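You operate a simulated robot arm through the tools that you are given. There is no shell and no other tool.

You run a simulated robot arm. Do the job below in one go: nothing can be reset, and whatever is moved stays where it is left.

Task
Put things in order on the top of the desk. At the end: the black hand vacuum stands where the yellow card (marked "George") stood; the blue card (marked "Daniel") stands where the black hand vacuum stood; the orange card (marked "Wendy") stands where the blue card stood; the yellow card stands on top of the flat white box (marked "WIPES"); whatever was shut is shut again. Leave all else as you found it, and nothing knocked over.

Only the result counts: the job must be done as asked and must still hold three seconds after the hand-in. Knocking over, shifting, dropping, spilling or breaking anything else fails it.

Robot
A 7-joint arm with a two-finger parallel gripper, fixed in place. Base frame: the origin is on the floor under the middle of its stand, x ahead of it, y to its left, z up; the work surface is at about z = 880. Lengths are in mm, angles in rad, forces in N, time in s.
With the tool pointing down near the work surface it reaches from about 300 to 700 mm from the base axis. Its first joint turns from -1.152 to 1.152 rad. Payload 1.57 kg.
The tool frame sits at the grasp point between the pads (the TCP): z along the fingers, y along the line on which they close. The tips reach 30 mm beyond it. The gripper opens to 110 mm. The fingers are 24 mm wide and 12 mm thick; the gripper's body (48 by 112 mm) begins 78 mm behind the TCP.
Orientation is that of the tool frame in the base frame, as a unit quaternion [w, x, y, z]. With the fingers straight down and closing along the base's y, the tool's x points along the base's -x, its y along +y and its z along -z.

Tools
- The arm moves only by the tool play_rows. Its argument "moves" is text: rows parted by semicolons, each of 7 numbers parted by spaces: the shift along the tool's x, y, z in units of 50 mm (1.0 is 50 mm), then the turn, a rotation vector about the tool's x, y, z in units of 8 degrees (1.0 is 8 degrees), then the gripper command, from -1 (shut) to 1 (fully open), values between in proportion. In form: x y z ax ay az claw; .... A call has 1 to 20 rows; each row shifts and turns the commanded pose from where the row before left it, along the tool's axes as they then stand. A call with a number of a shift or a turn outside -1 to 1 is refused whole. Each row takes 0.2 s and may step no farther than 50 mm and 0.15 rad from the row before; otherwise, or with a gripper value out of range, the whole call is refused. A pose out of reach is approached as far as the arm can. The call stops where the force on the tool passes 40 N (or 10 N more than at its start, if that is more) or the arm is blocked; 0.2 s more then pass. Each finger travels about 108 mm/s and halts on what it meets, pressing with about 22 N; the grip force reading is that of the motor and also rises with nothing between the fingers. The clock runs only during rows and for 0.2 s after the last one: add rows that do not move to give the fingers time. It gives the time, the measured TCP pose, the force on the tool (base axes), the opening and the grip force at its end, in the units of the frame above (readings bear some noise), with the torque about the TCP (base axes, N m) and any sound that the robot's microphone picked up.
- Cameras (640 x 400 px; columns grow to the right, rows downward): "scene" is fixed at [160.2, -390.6, 1399.1]; the picture's right is [0.80, -0.60, 0.00], its down [-0.36, -0.49, -0.79] and it looks along [0.47, 0.64, -0.61] (base axes); focal length 339 px, centre (320, 200). "wrist" rides on the gripper at [70, 16, -141] in the tool frame; the picture's right is [-0.23, 0.97, 0.00], its down [-0.86, -0.20, -0.48] and it looks along [-0.47, -0.11, 0.88] (tool axes); focal length 222 px, centre (320, 200). There is no depth. A picture from a camera that has moved, and an enlarged one, comes with that camera's place and axes in the base frame and with its lens.
- snapshot(camera): a new picture of that camera. No time passes.
- enlarge(camera, box): a new picture of the part [left, top, right, bottom] of that camera's present view, enlarged. No time passes.
- job_done(): hands the job in; it is judged then, once.

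Places have to be worked out from the pictures, the camera data and where the tool is seen. Open the gripper and draw the arm clear of the work before you hand the job in, unless the task says otherwise.

The tools are called after "Emit:" as a command line: name --argument value ..., lists and objects as JSON in quotes. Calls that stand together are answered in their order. play_rows: Moves the arm, as the interface text tells. Its arguments: {"type":"object","properties":{"moves":{"type":"string"}},"required":["moves"]} The other tools are called the same way: snapshot (camera) takes a picture; enlarge (camera, box) takes an enlarged picture of a part of a camera's view; job_done () hands the job in.

At the start:

```text
time_s: 0.0
tool_pos: [409.4, 129.9, 1149.5]
orientation: [-0.001, 0.0, 1.0, 0.0]
force: [-0.3, 0.7, 0.0]
wrist_torque: [0.01, 0.01, -0.04]
width: 109.9
grip_force: 0.2
```

scene: 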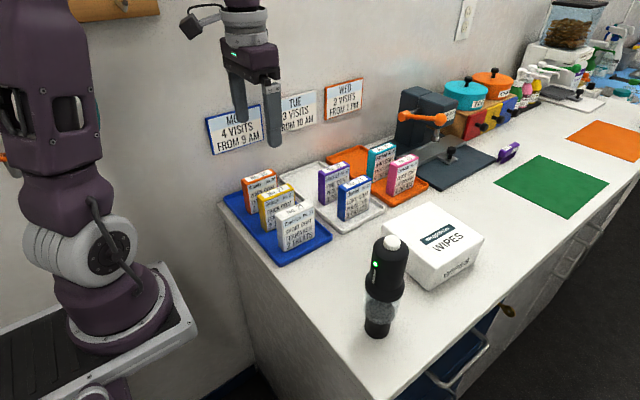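
wrist: 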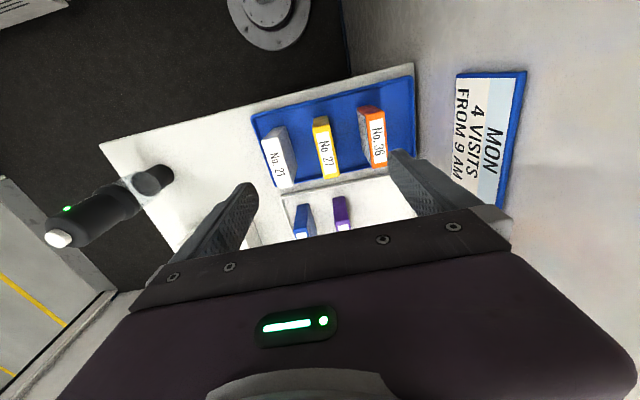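

I'll start by looking closely at the cards, the vacuum and the box from the scene camera.

Emit:
enlarge --camera "scene" --box '[220, 130, 440, 268]'

Emit:
enlarge --camera "scene" --box '[320, 180, 540, 400]'

Emit:
enlarge --camera "wrist" --box '[20, 60, 440, 260]'

Emit:
enlarge --camera "scene" --box '[380, 0, 640, 220]'

```text
2.90 times, centred on (330, 199) of scene
camera zoom: at [160.2, -390.6, 1399.1], right [0.8, -0.6, 0.0], down [-0.36, -0.49, -0.79], along [0.47, 0.64, -0.61], focal length 982 px, centre (291, 203)
```

zoom: 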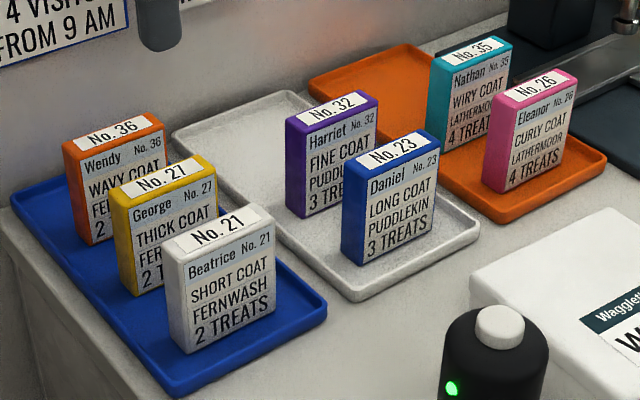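

```text
1.82 times, centred on (430, 290) of scene
camera zoom: at [160.2, -390.6, 1399.1], right [0.8, -0.6, 0.0], down [-0.36, -0.49, -0.79], along [0.47, 0.64, -0.61], focal length 616 px, centre (120, 36)
```

zoom: 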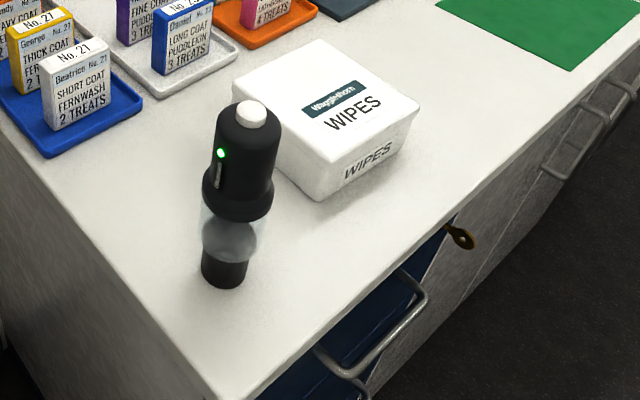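

```text
1.52 times, centred on (230, 160) of wrist
camera zoom: at [339.8, 146.9, 1289.8], right [0.23, 0.97, 0.0], down [0.86, -0.2, 0.48], along [0.47, -0.11, -0.88], focal length 338 px, centre (457, 261)
```

zoom: 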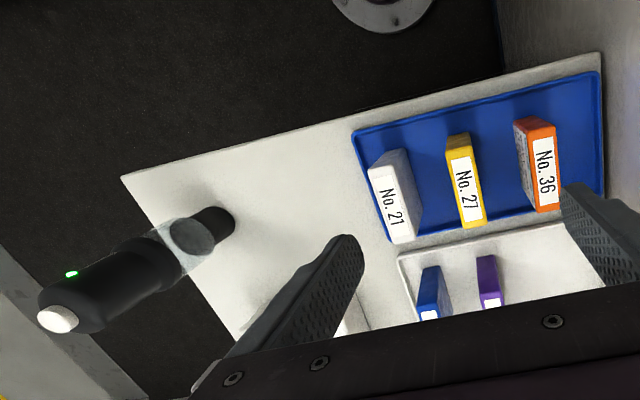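

```text
1.82 times, centred on (510, 110) of scene
camera zoom: at [160.2, -390.6, 1399.1], right [0.8, -0.6, 0.0], down [-0.36, -0.49, -0.79], along [0.47, 0.64, -0.61], focal length 616 px, centre (-26, 364)
```

zoom: 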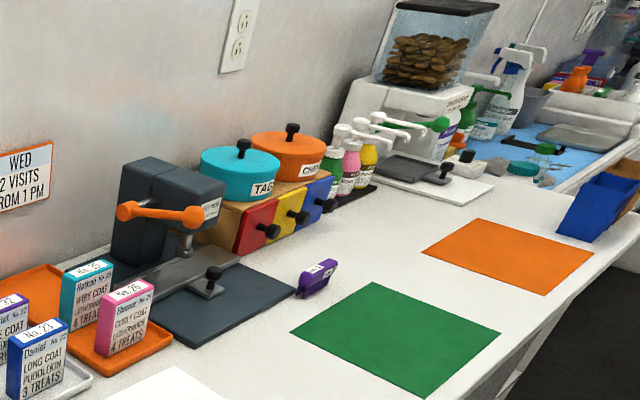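

The cards look about 70 x 30 x 90 mm, standing with the broad face along x, so the gripper can close on them along y. I'll enlarge the views more to fix the card tops and the box outline.

Emit:
enlarge --camera "wrist" --box '[240, 80, 420, 200]'

Emit:
enlarge --camera "scene" --box '[360, 190, 500, 350]'

Emit:
enlarge --camera "scene" --box '[215, 150, 335, 270]'

```text
3.33 times, centred on (330, 140) of wrist
camera zoom: at [339.8, 146.9, 1289.8], right [0.23, 0.97, 0.0], down [0.86, -0.2, 0.48], along [0.47, -0.11, -0.88], focal length 740 px, centre (287, 400)
```

zoom: 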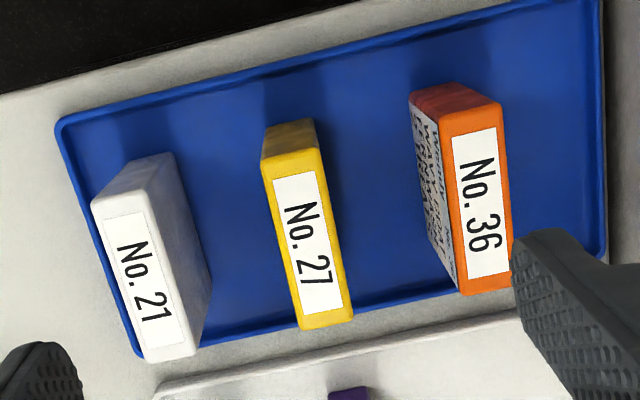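

```text
2.50 times, centred on (430, 270) of scene
camera zoom: at [160.2, -390.6, 1399.1], right [0.8, -0.6, 0.0], down [-0.36, -0.49, -0.79], along [0.47, 0.64, -0.61], focal length 847 px, centre (45, 25)
```

zoom: 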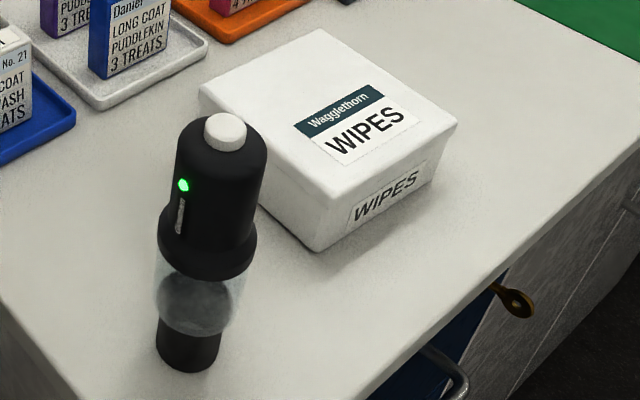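

```text
3.33 times, centred on (275, 210) of scene
camera zoom: at [160.2, -390.6, 1399.1], right [0.8, -0.6, 0.0], down [-0.36, -0.49, -0.79], along [0.47, 0.64, -0.61], focal length 1129 px, centre (470, 167)
```

zoom: 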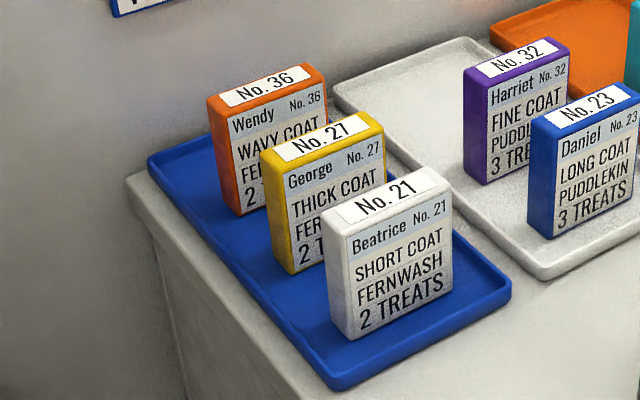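

The yellow card sits near (435, 135), the orange near (435, 210), and the white near (435, 60). Next I'll enlarge the box and the blue card.

Emit:
enlarge --camera "scene" --box '[375, 195, 495, 295]'

Emit:
enlarge --camera "scene" --box '[350, 225, 430, 345]'

Emit:
enlarge --camera "scene" --box '[310, 140, 430, 240]'

```text
4.00 times, centred on (435, 245) of scene
camera zoom: at [160.2, -390.6, 1399.1], right [0.8, -0.6, 0.0], down [-0.36, -0.49, -0.79], along [0.47, 0.64, -0.61], focal length 1355 px, centre (-140, 20)
```

zoom: 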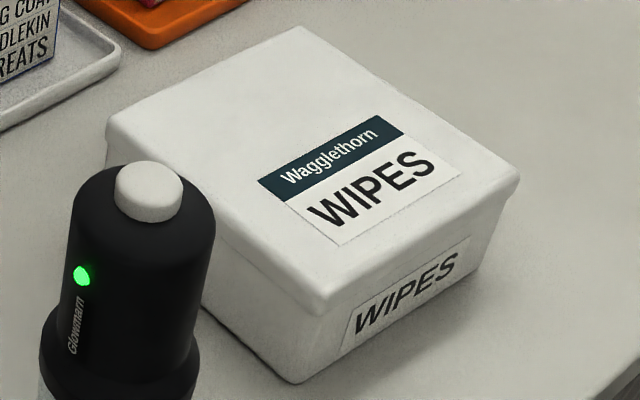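

```text
3.33 times, centred on (390, 285) of scene
camera zoom: at [160.2, -390.6, 1399.1], right [0.8, -0.6, 0.0], down [-0.36, -0.49, -0.79], along [0.47, 0.64, -0.61], focal length 1129 px, centre (87, -83)
```

zoom: 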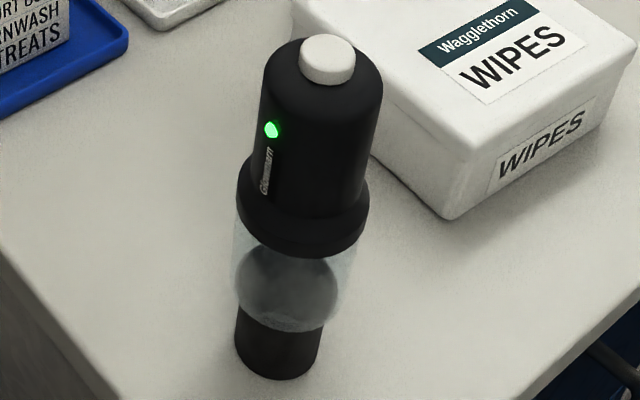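

```text
4.00 times, centred on (370, 190) of scene
camera zoom: at [160.2, -390.6, 1399.1], right [0.8, -0.6, 0.0], down [-0.36, -0.49, -0.79], along [0.47, 0.64, -0.61], focal length 1355 px, centre (120, 240)
```

zoom: 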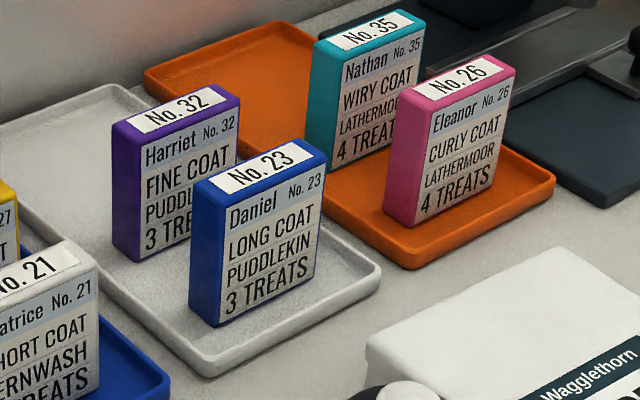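

The box top spans roughly x 558–706, y −200 to −58, with the lid near z≈938. The vacuum stands near (430, −192) and its top is near z≈1088. I'll centre over the yellow card, narrow the opening to about 55 mm and go down partway to check alignment.

Emit:
play_rows --moves "-0.52 0.1 0 0 0 0 0.0; 0 0 0.8 0 0 0 0.0; 0 0 0.8 0 0 0 0.0; 0 0 0 0 0 0 0.0; 0 0 0 0 0 0 0.0"

Emit:
snapshot --camera "wrist"

Emit:
snapshot --camera "scene"

```text
time_s: 1.2
tool_pos: [436.2, 134.3, 1070.5]
orientation: [0.0, 0.0, 1.0, 0.0]
force: [-0.2, -0.3, 0.3]
wrist_torque: [0.02, 0.01, -0.01]
width: 55.1
grip_force: 0.1
```

```text
taken
camera wrist: at [367.2, 151.0, 1211.4], right [0.23, 0.97, 0.0], down [0.86, -0.2, 0.48], along [0.47, -0.11, -0.88], focal length 222 px, centre (320, 200)
```

wrist: 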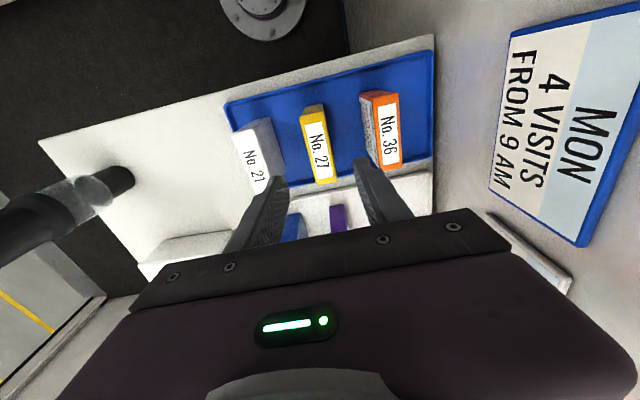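

```text
taken
```

scene: 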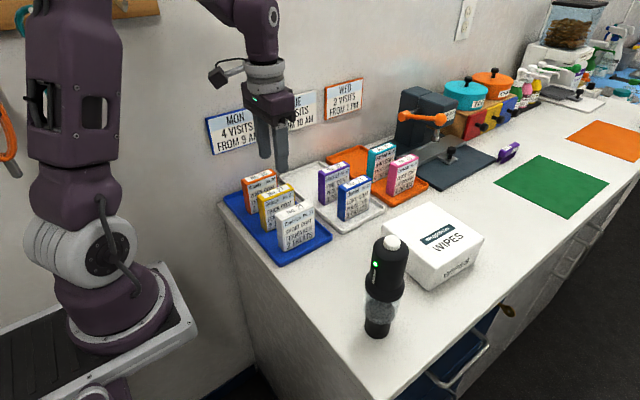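

I'll enlarge this view to check the yellow card's position again from the new viewpoint.

Emit:
enlarge --camera "wrist" --box '[220, 80, 420, 205]'

Emit:
enlarge --camera "wrist" --box '[0, 120, 160, 220]'

```text
3.20 times, centred on (320, 142) of wrist
camera zoom: at [367.2, 151.0, 1211.4], right [0.23, 0.97, 0.0], down [0.86, -0.2, 0.48], along [0.47, -0.11, -0.88], focal length 711 px, centre (320, 384)
```

zoom: 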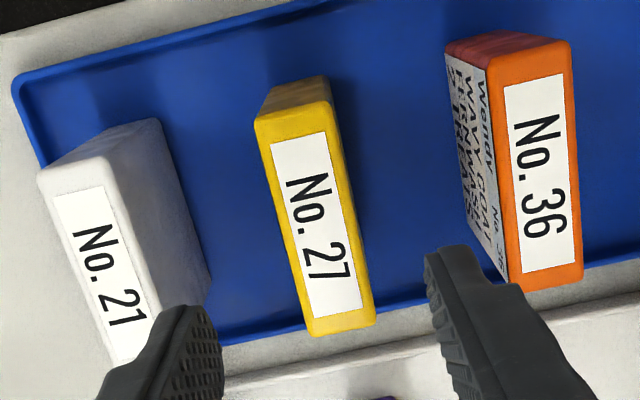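

```text
4.00 times, centred on (80, 170) of wrist
camera zoom: at [367.2, 151.0, 1211.4], right [0.23, 0.97, 0.0], down [0.86, -0.2, 0.48], along [0.47, -0.11, -0.88], focal length 888 px, centre (1280, 320)
```

zoom: 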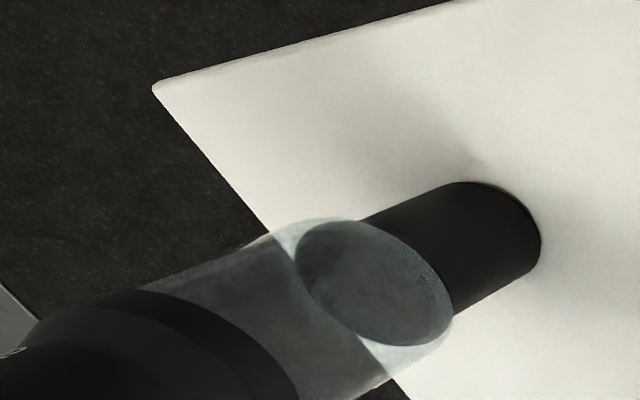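

From this view the yellow card's centre is about (435, 135), about 25 mm thick, with its top near z≈977. The tool is well aligned, so I'll go down to TCP z≈945.

Emit:
play_rows --moves "0 0 0.5 0 0 0 0.0; 0 0 0.5 0 0 0 0.0; 0 0 0.5 0 0 0 0.0; 0 0 0.5 0 0 0 0.0; 0 0 0.5 0 0 0 0.0; 0 0 0 0 0 0 0.0; 0 0 0 0 0 0 -0.3; 0 0 0 0 0 0 -0.3"

Emit:
snapshot --camera "wrist"

Emit:
enlarge --camera "scene" --box '[220, 130, 340, 260]'

```text
time_s: 3.0
tool_pos: [434.3, 136.6, 946.8]
orientation: [0.001, 0.0, 1.0, 0.001]
force: [-0.5, 0.2, -1.0]
wrist_torque: [0.02, 0.0, -0.03]
width: 38.4
grip_force: 0.1
```

```text
taken
camera wrist: at [364.6, 153.1, 1086.1], right [0.23, 0.97, 0.0], down [0.86, -0.2, 0.48], along [0.47, -0.11, -0.88], focal length 222 px, centre (320, 200)
```

wrist: 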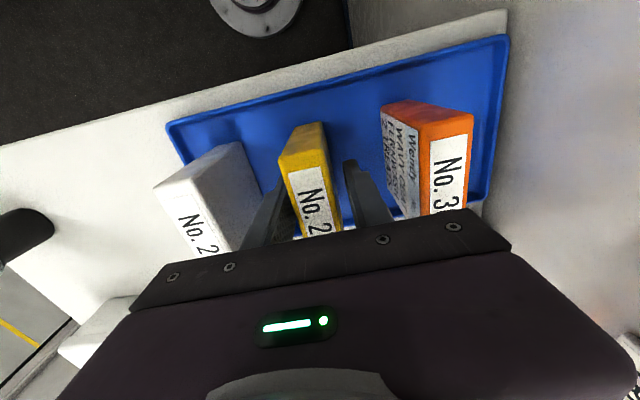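

```text
3.08 times, centred on (280, 195) of scene
camera zoom: at [160.2, -390.6, 1399.1], right [0.8, -0.6, 0.0], down [-0.36, -0.49, -0.79], along [0.47, 0.64, -0.61], focal length 1042 px, centre (443, 215)
```

zoom: 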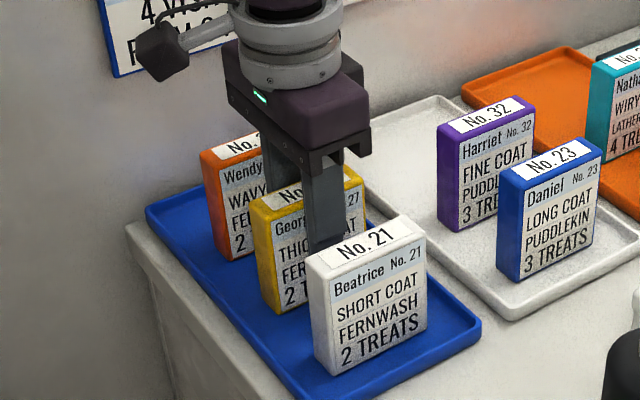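

The fingers straddle the card symmetrically with no contact. I'll close the gripper now.

Emit:
play_rows --moves "0 0 0 0 0 0 -0.45; 0 0 0 0 0 0 -0.55; 0 0 0 0 0 0 -0.7; 0 0 0 0 0 0 -1; 0 0 0 0 0 0 -1; 0 0 0 0 0 0 -1"

Emit:
snapshot --camera "wrist"

```text
time_s: 4.4
tool_pos: [435.3, 136.2, 945.9]
orientation: [0.0, 0.0, 1.0, 0.0]
force: [0.5, -1.1, 0.5]
wrist_torque: [0.04, -0.02, 0.0]
width: 25.6
grip_force: 22.2
```

```text
taken
camera wrist: at [364.6, 153.1, 1086.2], right [0.23, 0.97, 0.0], down [0.86, -0.2, 0.48], along [0.47, -0.11, -0.88], focal length 222 px, centre (320, 200)
```

wrist: 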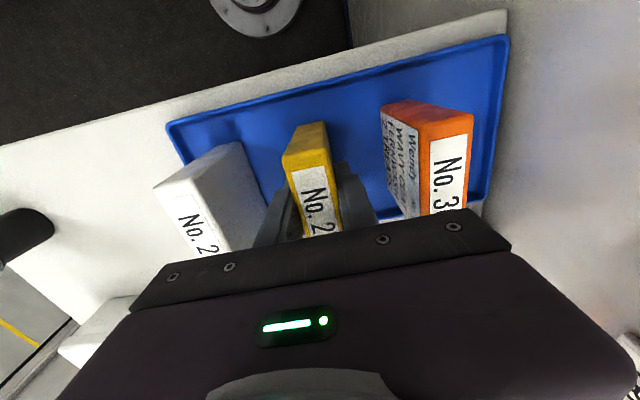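

The card is gripped (width 25.6 mm, 22 N). I'll lift it 130 mm straight up.

Emit:
play_rows --moves "0 0 -0.2 0 0 0 -1; 0 0 -0.4 0 0 0 -1; 0 0 -0.6 0 0 0 -1; 0 0 -0.7 0 0 0 -1; 0 0 -0.7 0 0 0 -1; 0 0 0 0 0 0 -1"

Emit:
snapshot --camera "scene"

Emit:
snapshot --camera "wrist"

```text
time_s: 5.8
tool_pos: [431.9, 136.4, 1073.2]
orientation: [0.0, -0.001, 1.0, 0.0]
force: [0.8, 0.0, -0.2]
wrist_torque: [0.01, 0.02, 0.02]
width: 25.5
grip_force: 22.4
```

```text
taken
```

scene: 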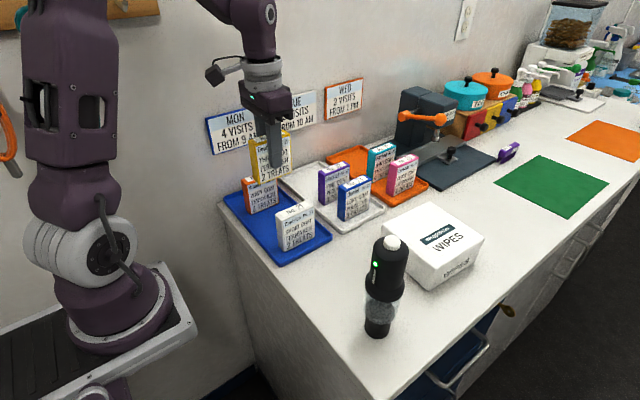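

```text
taken
camera wrist: at [363.3, 152.4, 1215.1], right [0.23, 0.97, 0.0], down [0.86, -0.2, 0.48], along [0.47, -0.11, -0.88], focal length 222 px, centre (320, 200)
```

wrist: 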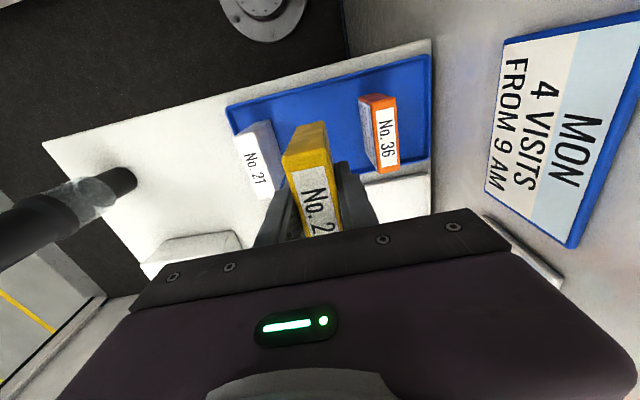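

The card is lifted cleanly. Next I'll carry it high over to the WIPES box at about (630, −130).

Emit:
play_rows --moves "-0.2 -0.28 0 0 0 0 -1; -0.4 -0.54 0 0 0 0 -1; -0.4 -0.54 0 0 0 0 -1; -0.4 -0.54 0 0 0 0 -1; -0.4 -0.54 0 0 0 0 -1; -0.4 -0.54 0 0 0 0 -1; -0.4 -0.54 0 0 0 0 -1; -0.4 -0.54 0 0 0 0 -1; -0.4 -0.54 0 0 0 0 -1; -0.4 -0.54 0 0 0 0 -1; -0.1 -0.18 0 0 0 0 -1; 0 0 0 0 0 0 -1; 0 0 0 0 0 0 -1"

Emit:
snapshot --camera "scene"

Emit:
snapshot --camera "wrist"

```text
time_s: 8.6
tool_pos: [629.3, -130.6, 1071.5]
orientation: [0.0, 0.0, 1.0, 0.0]
force: [0.8, 1.0, -0.3]
wrist_torque: [0.0, -0.02, -0.01]
width: 25.5
grip_force: 23.0
```

```text
taken
```

scene: 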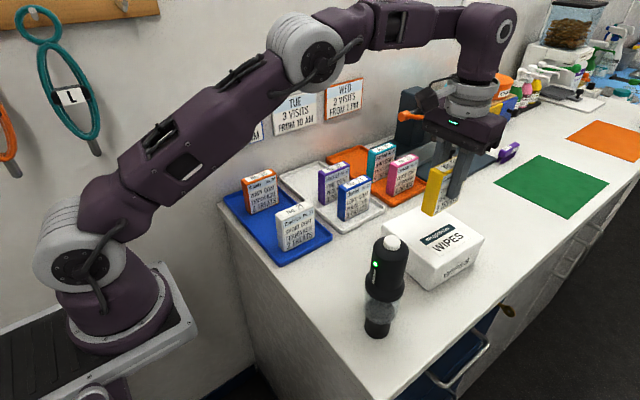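

```text
taken
camera wrist: at [559.9, -114.2, 1212.6], right [0.23, 0.97, 0.0], down [0.86, -0.2, 0.48], along [0.47, -0.11, -0.88], focal length 222 px, centre (320, 200)
```

wrist: 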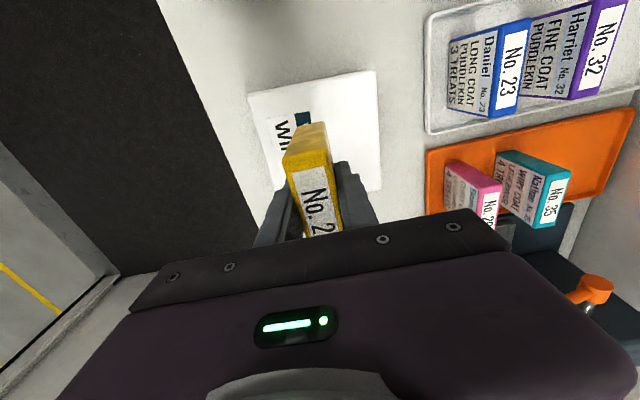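

The card hangs over the middle of the box (the box-top centre is about (632, −129)). I'll lower 60 mm, then look before the final approach.

Emit:
play_rows --moves "0 0 0.3 0 0 0 -1; 0 0 0.4 0 0 0 -1; 0 0 0.3 0 0 0 -1; 0 0 0.2 0 0 0 -1; 0 0 0 0 0 0 -1; 0 0 0 0 0 0 -1"

Emit:
enlarge --camera "scene" --box '[370, 130, 510, 290]'

```text
time_s: 10.0
tool_pos: [629.9, -130.2, 1013.1]
orientation: [-0.001, 0.0, 1.0, 0.0]
force: [-1.6, 0.3, 0.4]
wrist_torque: [0.01, 0.0, -0.01]
width: 25.5
grip_force: 21.9
```

```text
2.50 times, centred on (440, 210) of scene
camera zoom: at [160.2, -390.6, 1399.1], right [0.8, -0.6, 0.0], down [-0.36, -0.49, -0.79], along [0.47, 0.64, -0.61], focal length 847 px, centre (20, 175)
```

zoom: 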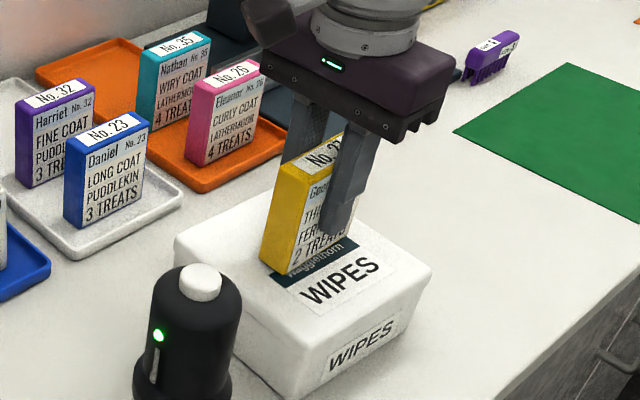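

The card's bottom is an estimated 15 mm above the lid. I'll lower it in small steps and watch the force.

Emit:
play_rows --moves "0 0 0.05 0 0 0 -1; 0 0 0.05 0 0 0 -1; 0 0 0.05 0 0 0 -1; 0 0 0.05 0 0 0 -1; 0 0 0 0 0 0 -1"

Emit:
enlarge --camera "scene" --box '[390, 150, 490, 270]'

```text
time_s: 11.2
tool_pos: [631.4, -129.9, 1004.0]
orientation: [0.002, 0.001, 1.0, 0.0]
force: [-1.3, 4.8, 31.2]
wrist_torque: [0.28, 0.19, -0.01]
width: 25.4
grip_force: 21.9
```

```text
3.33 times, centred on (440, 210) of scene
camera zoom: at [159.6, -390.4, 1399.3], right [0.8, -0.6, 0.0], down [-0.36, -0.49, -0.79], along [0.47, 0.64, -0.61], focal length 1129 px, centre (-80, 167)
```

zoom: 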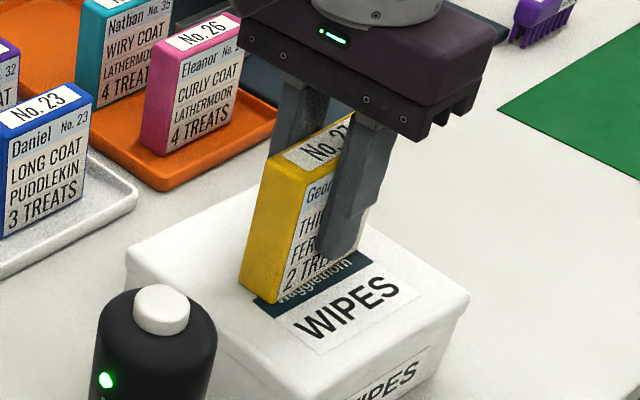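

Contact: 31 N upward at TCP z≈1004. I'll back off about 1 mm to relieve the pressure.

Emit:
play_rows --moves "0 0 -0.02 0 0 0 -1; 0 0 0 0 0 0 -1"

```text
time_s: 11.8
tool_pos: [631.6, -129.7, 1004.3]
orientation: [0.001, -0.001, 1.0, 0.0]
force: [3.5, 6.8, 24.4]
wrist_torque: [0.31, -0.34, 0.04]
width: 25.7
grip_force: 21.8
```

Still 24 N, so I'll raise another 2 mm or so.

Emit:
play_rows --moves "0 0 -0.04 0 0 0 -1; 0 0 0 0 0 0 -1"

```text
time_s: 12.4
tool_pos: [629.4, -130.7, 1005.9]
orientation: [-0.001, 0.001, 1.0, 0.0]
force: [0.7, 0.2, -0.2]
wrist_torque: [-0.02, -0.01, 0.0]
width: 25.8
grip_force: 21.5
```

The force is near zero, so the card is resting right at the lid surface. I'll release gently.

Emit:
play_rows --moves "0 0 0 0 0 0 -0.5; 0 0 0 0 0 0 -0.4; 0 0 0 0 0 0 -0.2; 0 0 0 0 0 0 0.0; 0 0 0 0 0 0 0.0"

Emit:
enlarge --camera "scene" --box '[390, 150, 490, 270]'

Emit:
snapshot --camera "wrist"

```text
time_s: 13.6
tool_pos: [628.7, -132.5, 1007.3]
orientation: [-0.001, 0.0, 1.0, 0.0]
force: [-0.2, 0.6, -0.4]
wrist_torque: [0.02, 0.01, -0.01]
width: 55.1
grip_force: 0.1
```

```text
3.33 times, centred on (440, 210) of scene
camera zoom: at [160.2, -390.6, 1399.1], right [0.8, -0.6, 0.0], down [-0.36, -0.49, -0.79], along [0.47, 0.64, -0.61], focal length 1129 px, centre (-80, 167)
```

zoom: 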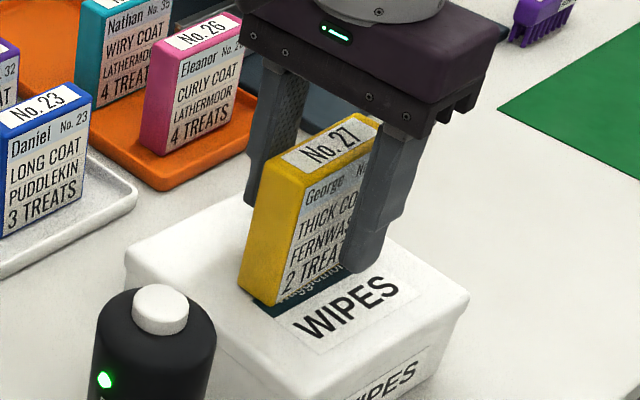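

```text
taken
camera wrist: at [560.7, -115.2, 1147.8], right [0.23, 0.97, 0.0], down [0.86, -0.2, 0.48], along [0.47, -0.11, -0.88], focal length 222 px, centre (320, 200)
```

wrist: 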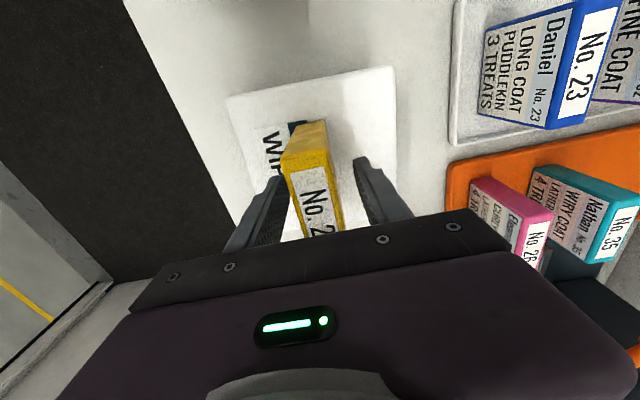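

The yellow card stands on the box by itself. I'll rise straight up and then move over the vacuum.

Emit:
play_rows --moves "0 0 -0.3 0 0 0 0.0; 0 0 -0.6 0 0 0 0.0; 0 0 -0.8 0 0 0 0.0; 0 0 -0.8 0 0 0 0.0; 0 0 -0.5 0 0 0 0.0; 0 0 -0.2 0 0 0 0.0; 0.4 -0.12 0 0 0 0 0.3; 0.8 -0.25 0 0 0 0 0.6; 0.8 -0.25 0 0 0 0 0.64; 0.8 -0.25 0 0 0 0 0.64; 0.8 -0.25 0 0 0 0 0.64; 0.4 -0.12 0 0 0 0 0.64; 0 0 0 0 0 0 0.64; 0 0 0 0 0 0 0.64"

Emit:
snapshot --camera "wrist"

Emit:
snapshot --camera "scene"

```text
time_s: 16.6
tool_pos: [408.5, -185.5, 1169.3]
orientation: [0.001, 0.0, 1.0, 0.0]
force: [0.7, 0.6, 1.6]
wrist_torque: [-0.01, -0.01, 0.02]
width: 90.0
grip_force: 0.0
out of reach, approached as far as the arm can: row 4, 5
```

```text
taken
camera wrist: at [339.0, -169.6, 1309.9], right [0.23, 0.97, 0.0], down [0.85, -0.2, 0.48], along [0.47, -0.11, -0.88], focal length 222 px, centre (320, 200)
```

wrist: 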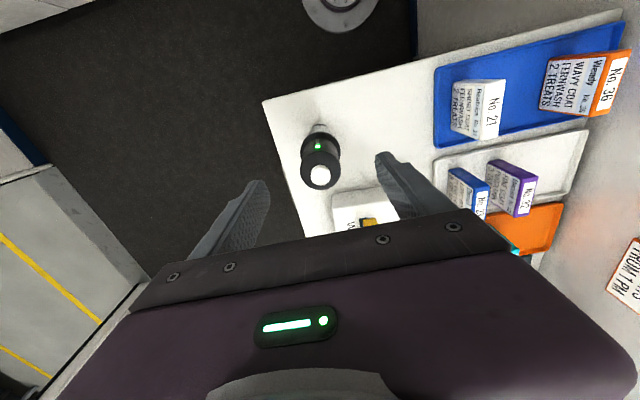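

```text
taken
```

scene: 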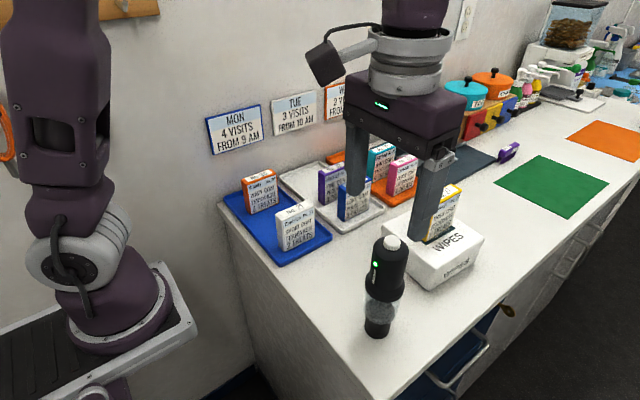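

The reach limit clipped the path slightly, so the tool is at (408.5, −185.5, 1169). I'll enlarge to locate the vacuum's axis exactly.

Emit:
enlarge --camera "wrist" --box '[260, 90, 400, 210]'

Emit:
enlarge --camera "wrist" --box '[320, 100, 580, 260]'

```text
3.33 times, centred on (330, 150) of wrist
camera zoom: at [339.0, -169.6, 1309.9], right [0.23, 0.97, 0.0], down [0.85, -0.2, 0.48], along [0.47, -0.11, -0.88], focal length 740 px, centre (287, 367)
```

zoom: 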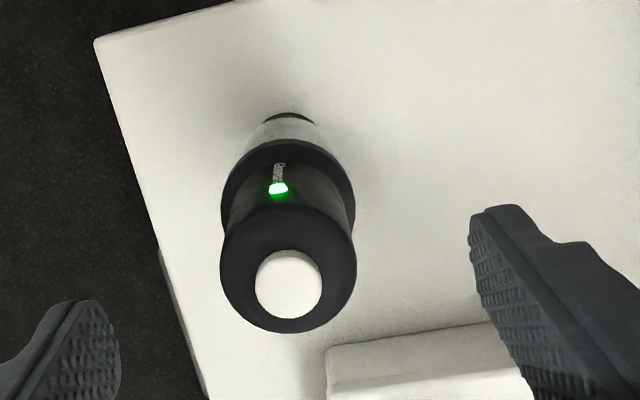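

```text
2.46 times, centred on (450, 180) of wrist
camera zoom: at [339.0, -169.6, 1309.9], right [0.23, 0.97, 0.0], down [0.85, -0.2, 0.48], along [0.47, -0.11, -0.88], focal length 547 px, centre (0, 249)
```

zoom: 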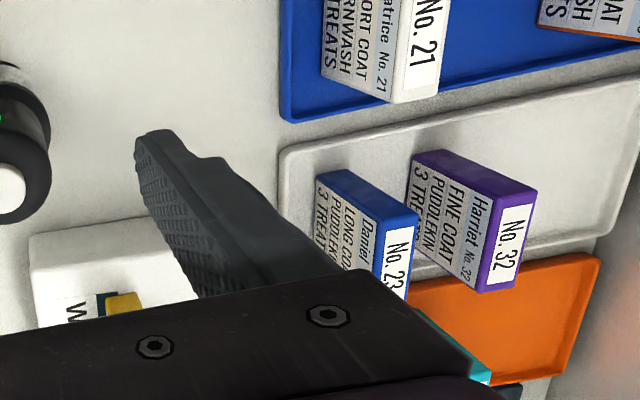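

The vacuum's axis works out at about (429, −190) and its body is about 48 mm across. I'll centre over it and lower so the tips sit just above its top for a check.

Emit:
play_rows --moves "-0.4 -0.09 0 0 0 0 0.64; 0 0 0.45 0 0 0 0.64; 0 0 0.4 0 0 0 0.64; 0 0 0 0 0 0 0.64; 0 0 0 0 0 0 0.64"

Emit:
snapshot --camera "wrist"

Emit:
enlarge --camera "scene" --box '[310, 100, 470, 350]'

```text
time_s: 17.8
tool_pos: [426.8, -194.9, 1127.2]
orientation: [-0.001, 0.0, 1.0, 0.0]
force: [0.1, -0.1, -0.4]
wrist_torque: [0.03, -0.01, 0.06]
width: 90.2
grip_force: 0.1
```

```text
taken
camera wrist: at [357.1, -178.3, 1268.5], right [0.23, 0.97, 0.0], down [0.86, -0.2, 0.48], along [0.47, -0.11, -0.88], focal length 222 px, centre (320, 200)
```

wrist: 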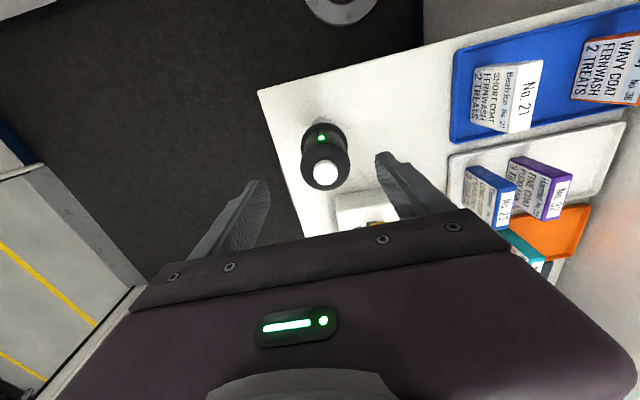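

```text
1.60 times, centred on (390, 225) of scene
camera zoom: at [160.2, -390.6, 1399.1], right [0.8, -0.6, 0.0], down [-0.36, -0.49, -0.79], along [0.47, 0.64, -0.61], focal length 542 px, centre (208, 160)
```

zoom: 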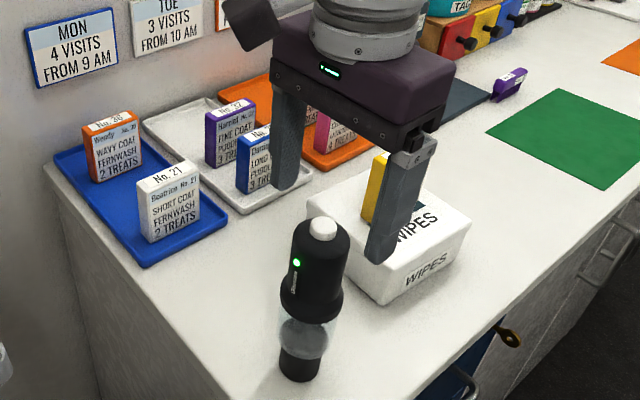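

I'll enlarge again to measure the remaining offset between the tool and the vacuum axis.

Emit:
enlarge --camera "wrist" --box '[260, 100, 400, 220]'

```text
3.33 times, centred on (330, 160) of wrist
camera zoom: at [357.1, -178.3, 1268.5], right [0.23, 0.97, 0.0], down [0.86, -0.2, 0.48], along [0.47, -0.11, -0.88], focal length 740 px, centre (287, 333)
```

zoom: 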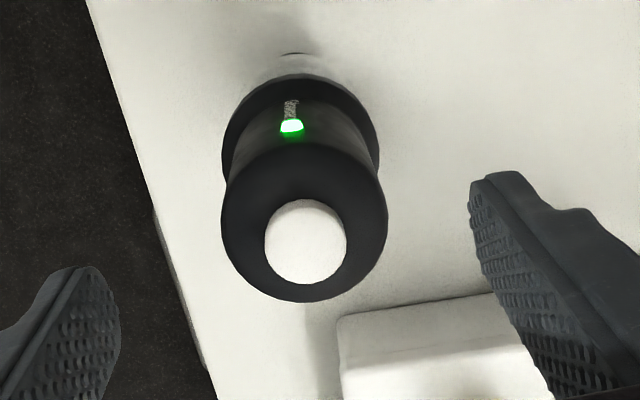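

The button centre is at (428, −189.7) while the tool is at about (427, −194.5), so I need +4.8 mm in y. I'll correct that and check again.

Emit:
play_rows --moves "-0.02 0.095 0 0 0 0 0.64; 0 0 0 0 0 0 0.64; 0 0 0 0 0 0 0.64"

Emit:
enlarge --camera "wrist" --box '[220, 100, 420, 220]'

```text
time_s: 18.6
tool_pos: [428.5, -188.7, 1127.0]
orientation: [-0.001, 0.0, 1.0, 0.0]
force: [0.0, -0.3, -0.1]
wrist_torque: [-0.04, 0.02, -0.01]
width: 90.3
grip_force: 0.0
```

```text
3.20 times, centred on (320, 160) of wrist
camera zoom: at [358.4, -173.0, 1268.6], right [0.23, 0.97, 0.0], down [0.85, -0.2, 0.48], along [0.47, -0.11, -0.88], focal length 711 px, centre (320, 328)
```

zoom: 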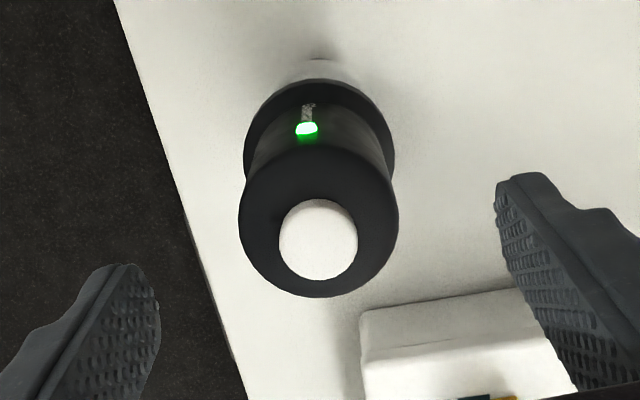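

The tool is now within 1 mm of the vacuum axis. I'll lower to TCP z≈1052 so the pads span the upper black body above the flange.

Emit:
play_rows --moves "0 0 0.3 0 0 0 0.64; 0 0 0.4 0 0 0 0.64; 0 0 0.4 0 0 0 0.64; 0 0 0.4 0 0 0 0.64; 0 0 0 0 0 0 0.64; 0 0 0 0 0 0 0.2; 0 0 0 0 0 0 0.2"

Emit:
snapshot --camera "wrist"

Emit:
enlarge --camera "scene" --box '[310, 140, 470, 350]'

```text
time_s: 20.2
tool_pos: [427.7, -191.6, 1052.4]
orientation: [0.0, -0.001, 1.0, 0.0]
force: [-0.5, -0.1, -0.5]
wrist_torque: [0.0, 0.0, 0.02]
width: 66.0
grip_force: 0.1
```

```text
taken
camera wrist: at [358.6, -175.2, 1193.8], right [0.23, 0.97, 0.0], down [0.86, -0.2, 0.48], along [0.47, -0.11, -0.88], focal length 222 px, centre (320, 200)
```

wrist: 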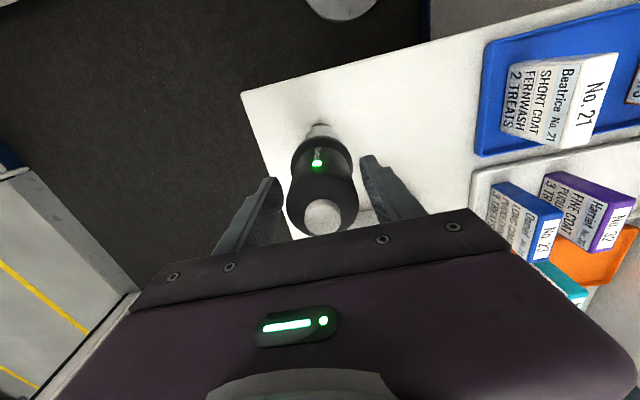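

```text
1.90 times, centred on (390, 245) of scene
camera zoom: at [160.2, -390.6, 1399.1], right [0.8, -0.6, 0.0], down [-0.36, -0.49, -0.79], along [0.47, 0.64, -0.61], focal length 645 px, centre (187, 114)
```

zoom: 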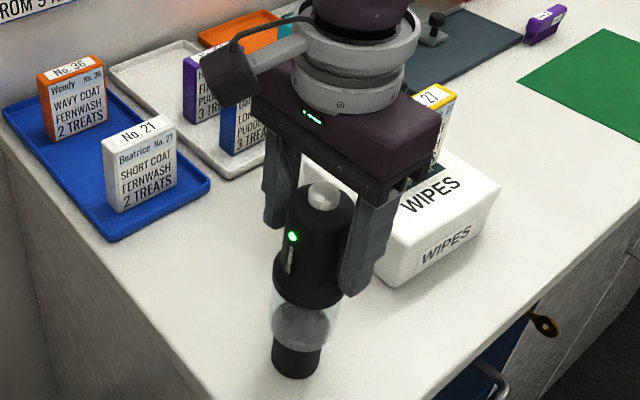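

The tool is about 1.5 mm off in y after the descent, so I'll check that in the enlarged view before closing.

Emit:
enlarge --camera "wrist" --box '[220, 110, 440, 260]'

```text
2.67 times, centred on (330, 185) of wrist
camera zoom: at [358.6, -175.2, 1193.8], right [0.23, 0.97, 0.0], down [0.86, -0.2, 0.48], along [0.47, -0.11, -0.88], focal length 592 px, centre (293, 240)
```

zoom: 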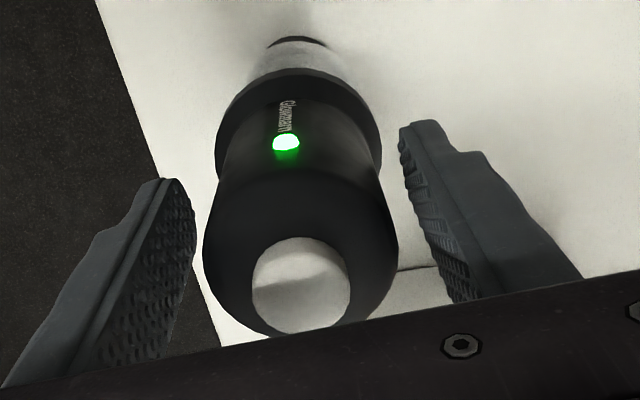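

The vacuum axis is about 2 mm to +y of the tool. I'll nudge +2 mm, then narrow to just outside the body and read again.

Emit:
play_rows --moves "0 0.04 0 0 0 0 0.2; 0 0 0 0 0 0 0.0; 0 0 0 0 0 0 0.0"

Emit:
enlarge --camera "wrist" --box '[220, 110, 440, 260]'

```text
time_s: 21.0
tool_pos: [426.6, -188.8, 1054.2]
orientation: [0.0, 0.0, 1.0, 0.0]
force: [0.2, -0.1, -0.5]
wrist_torque: [-0.01, 0.02, 0.05]
width: 54.9
grip_force: 0.1
```

```text
2.67 times, centred on (330, 185) of wrist
camera zoom: at [358.1, -172.7, 1194.5], right [0.23, 0.97, 0.0], down [0.85, -0.2, 0.48], along [0.47, -0.11, -0.88], focal length 592 px, centre (293, 240)
```

zoom: 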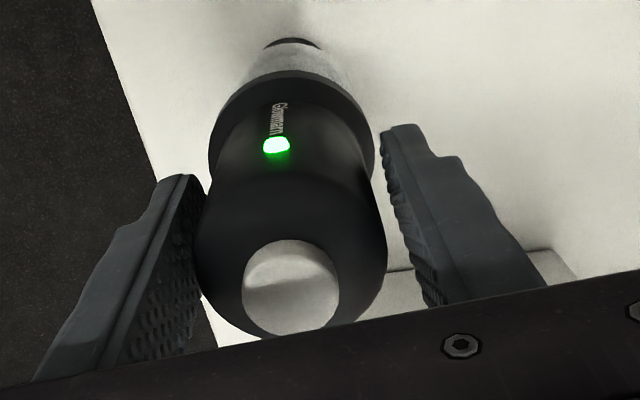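

The vacuum is within about 1 mm of centre. I'll nudge −1 mm and close step by step.

Emit:
play_rows --moves "0 -0.02 0 0 0 0 0.0; 0 0 0 0 0 0 -0.08; 0 0 0 0 0 0 -0.14; 0 0 0 0 0 0 -0.2; 0 0 0 0 0 0 -0.4; 0 0 0 0 0 0 -1; 0 0 0 0 0 0 -1; 0 0 0 0 0 0 -1"

Emit:
enlarge --camera "wrist" --box '[220, 110, 440, 260]'

Emit:
enlarge --camera "scene" --box '[310, 140, 470, 350]'

```text
time_s: 22.8
tool_pos: [427.8, -189.8, 1052.2]
orientation: [0.0, 0.0, 1.0, 0.0]
force: [0.5, -1.6, -0.1]
wrist_torque: [-0.15, -0.05, 0.01]
width: 47.0
grip_force: 22.3
```

```text
2.67 times, centred on (330, 185) of wrist
camera zoom: at [357.4, -173.6, 1194.0], right [0.23, 0.97, 0.0], down [0.86, -0.2, 0.48], along [0.47, -0.11, -0.88], focal length 592 px, centre (293, 240)
```

zoom: 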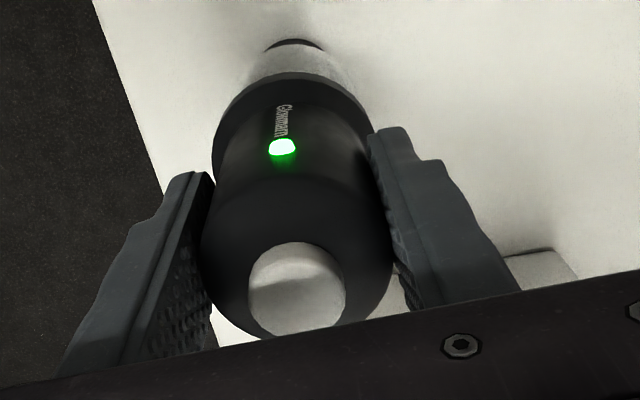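

```text
1.90 times, centred on (390, 245) of scene
camera zoom: at [160.2, -390.7, 1399.1], right [0.8, -0.6, 0.0], down [-0.36, -0.49, -0.79], along [0.47, 0.64, -0.61], focal length 645 px, centre (187, 114)
```

zoom: 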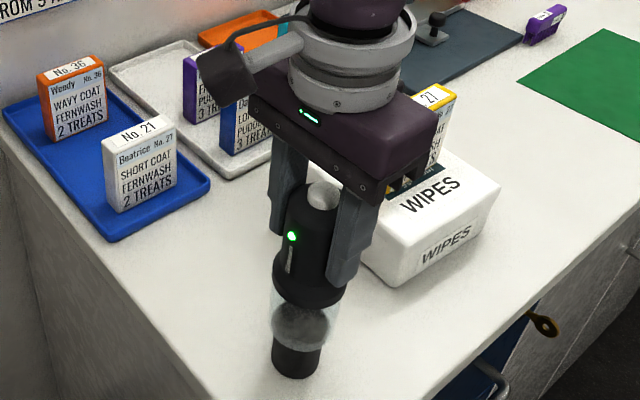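

Gripped at 47 mm with the vacuum upright. I'll lift 120 mm.

Emit:
play_rows --moves "0 0 -0.1 0 0 0 -1; 0 0 -0.3 0 0 0 -1; 0 0 -0.5 0 0 0 -1; 0 0 -0.6 0 0 0 -1; 0 0 -0.6 0 0 0 -1; 0 0 -0.3 0 0 0 -1; 0 0 -0.1 0 0 0 -1; 0 0 0 0 0 0 -1"

Emit:
snapshot --camera "scene"

Emit:
snapshot --camera "wrist"

```text
time_s: 24.6
tool_pos: [427.6, -188.3, 1176.9]
orientation: [0.0, 0.0, 1.0, -0.001]
force: [-1.2, -0.2, -4.6]
wrist_torque: [-0.01, 0.01, -0.02]
width: 46.9
grip_force: 21.9
```

```text
taken
```

scene: 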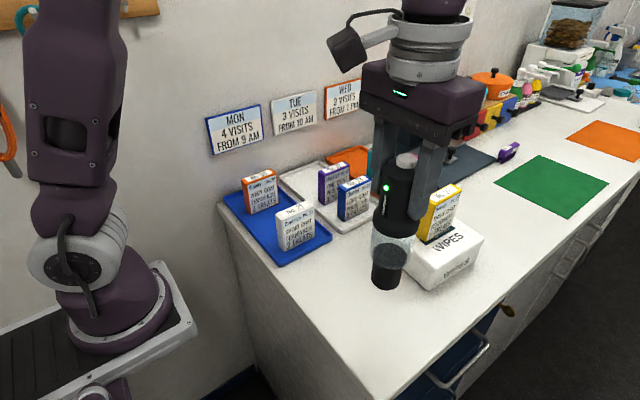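

```text
taken
camera wrist: at [358.3, -172.7, 1318.2], right [0.23, 0.97, 0.0], down [0.86, -0.2, 0.48], along [0.47, -0.11, -0.88], focal length 222 px, centre (320, 200)
```

wrist: 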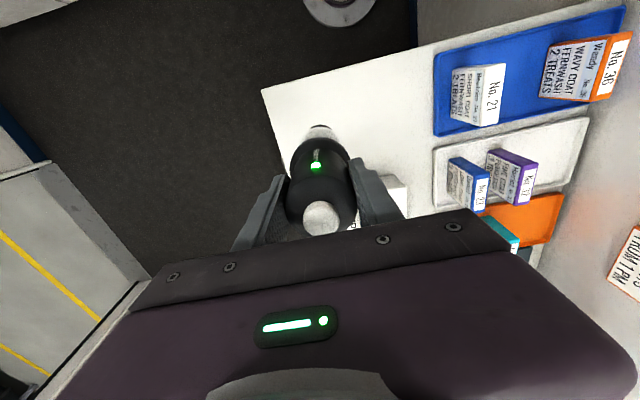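

The vacuum is lifted (weight about 4.7 N) and its base is around z≈1004, above the card tops. I'll carry it in +y to above the yellow card's old spot.

Emit:
play_rows --moves "0 0.2 0 0 0 0 -1; -0.01 0.45 0 0 0 0 -1; -0.02 0.6 0 0 0 0 -1; -0.02 0.6 0 0 0 0 -1; -0.02 0.6 0 0 0 0 -1; -0.02 0.6 0 0 0 0 -1; -0.02 0.6 0 0 0 0 -1; -0.02 0.6 0 0 0 0 -1; -0.01 0.6 0 0 0 0 -1; 0 0.6 0 0 0 0 -1; 0 0.5 0 0 0 0 -1; 0 0.3 0 0 0 0 -1; 0 0.2 0 0 0 0 -1; 0 0 0 0 0 0 -1; 0 0 0 0 0 0 -1"

Emit:
snapshot --camera "scene"

Emit:
snapshot --camera "wrist"

```text
time_s: 27.8
tool_pos: [432.9, 134.6, 1178.6]
orientation: [0.0, 0.0, 1.0, 0.001]
force: [0.6, 0.1, -5.1]
wrist_torque: [0.0, 0.02, -0.01]
width: 47.0
grip_force: 22.6
```

```text
taken
```

scene: 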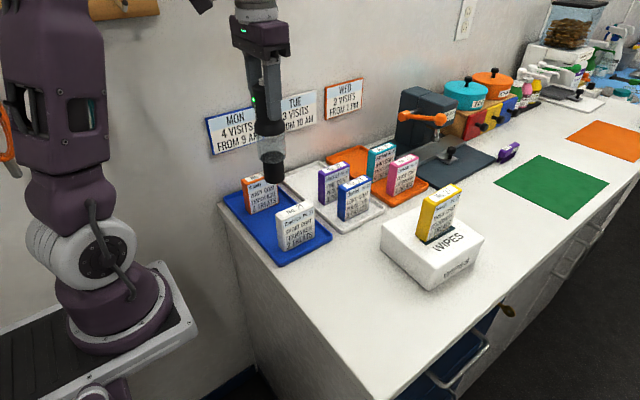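

```text
taken
camera wrist: at [363.2, 151.3, 1319.2], right [0.23, 0.97, 0.0], down [0.86, -0.2, 0.48], along [0.47, -0.11, -0.88], focal length 222 px, centre (320, 200)
```

wrist: 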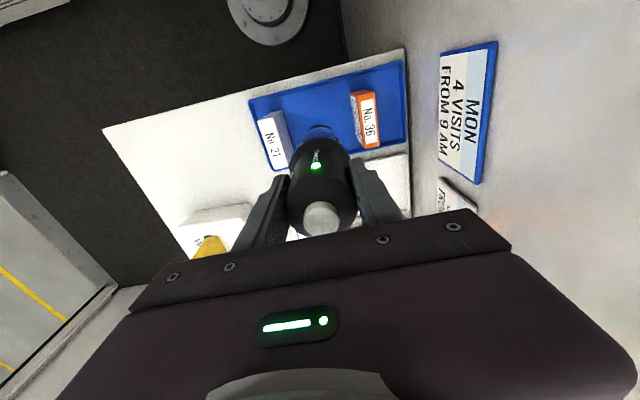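

The tool is over (433, 135). I'll shift +2 mm in x and lower 100 mm, keeping the vacuum midway between the white and orange cards.

Emit:
play_rows --moves "-0.04 0 0.2 0 0 0 -1; 0 0 0.4 0 0 0 -1; 0 0 0.5 0 0 0 -1; 0 0 0.5 0 0 0 -1; 0 0 0.3 0 0 0 -1; 0 0 0.1 0 0 0 -1; 0 0 0 0 0 0 -1; 0 0 0 0 0 0 -1"

Emit:
snapshot --camera "wrist"

Emit:
enlarge --camera "scene" --box '[210, 90, 350, 270]'

```text
time_s: 29.6
tool_pos: [434.8, 134.5, 1076.9]
orientation: [0.0, -0.001, 1.0, 0.0]
force: [-0.5, -0.1, -4.7]
wrist_torque: [0.01, 0.02, 0.03]
width: 47.3
grip_force: 22.5
```

```text
taken
camera wrist: at [366.2, 150.2, 1218.0], right [0.23, 0.97, 0.0], down [0.86, -0.2, 0.48], along [0.47, -0.11, -0.88], focal length 222 px, centre (320, 200)
```

wrist: 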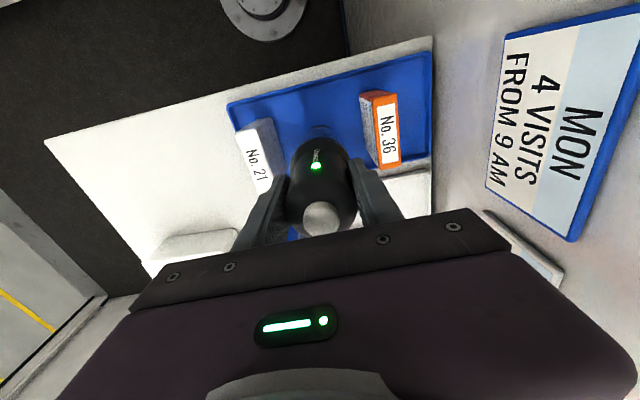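

```text
2.22 times, centred on (280, 180) of scene
camera zoom: at [160.3, -390.6, 1399.1], right [0.8, -0.6, 0.0], down [-0.36, -0.49, -0.79], along [0.47, 0.64, -0.61], focal length 753 px, centre (409, 244)
```

zoom: 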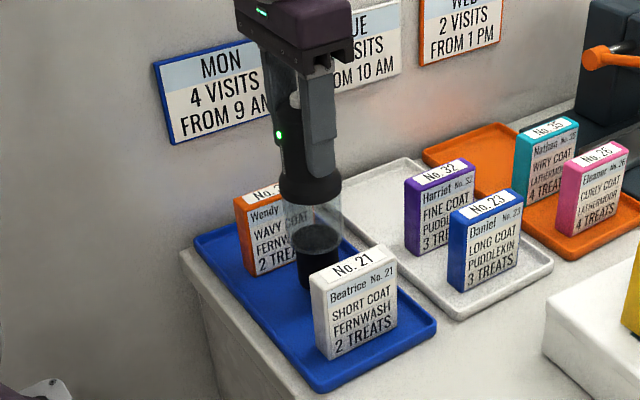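

It's well centred between the cards, with about 19 mm left to go. I'll lower another 14 mm.

Emit:
play_rows --moves "0 0 0.1 0 0 0 -1; 0 0 0.1 0 0 0 -1; 0 0 0.08 0 0 0 -1; 0 0 0 0 0 0 -1"

```text
time_s: 30.6
tool_pos: [436.6, 133.7, 1064.0]
orientation: [0.0, 0.0, 1.0, -0.001]
force: [-0.5, -0.2, -5.0]
wrist_torque: [0.03, 0.01, -0.03]
width: 47.2
grip_force: 21.7
```

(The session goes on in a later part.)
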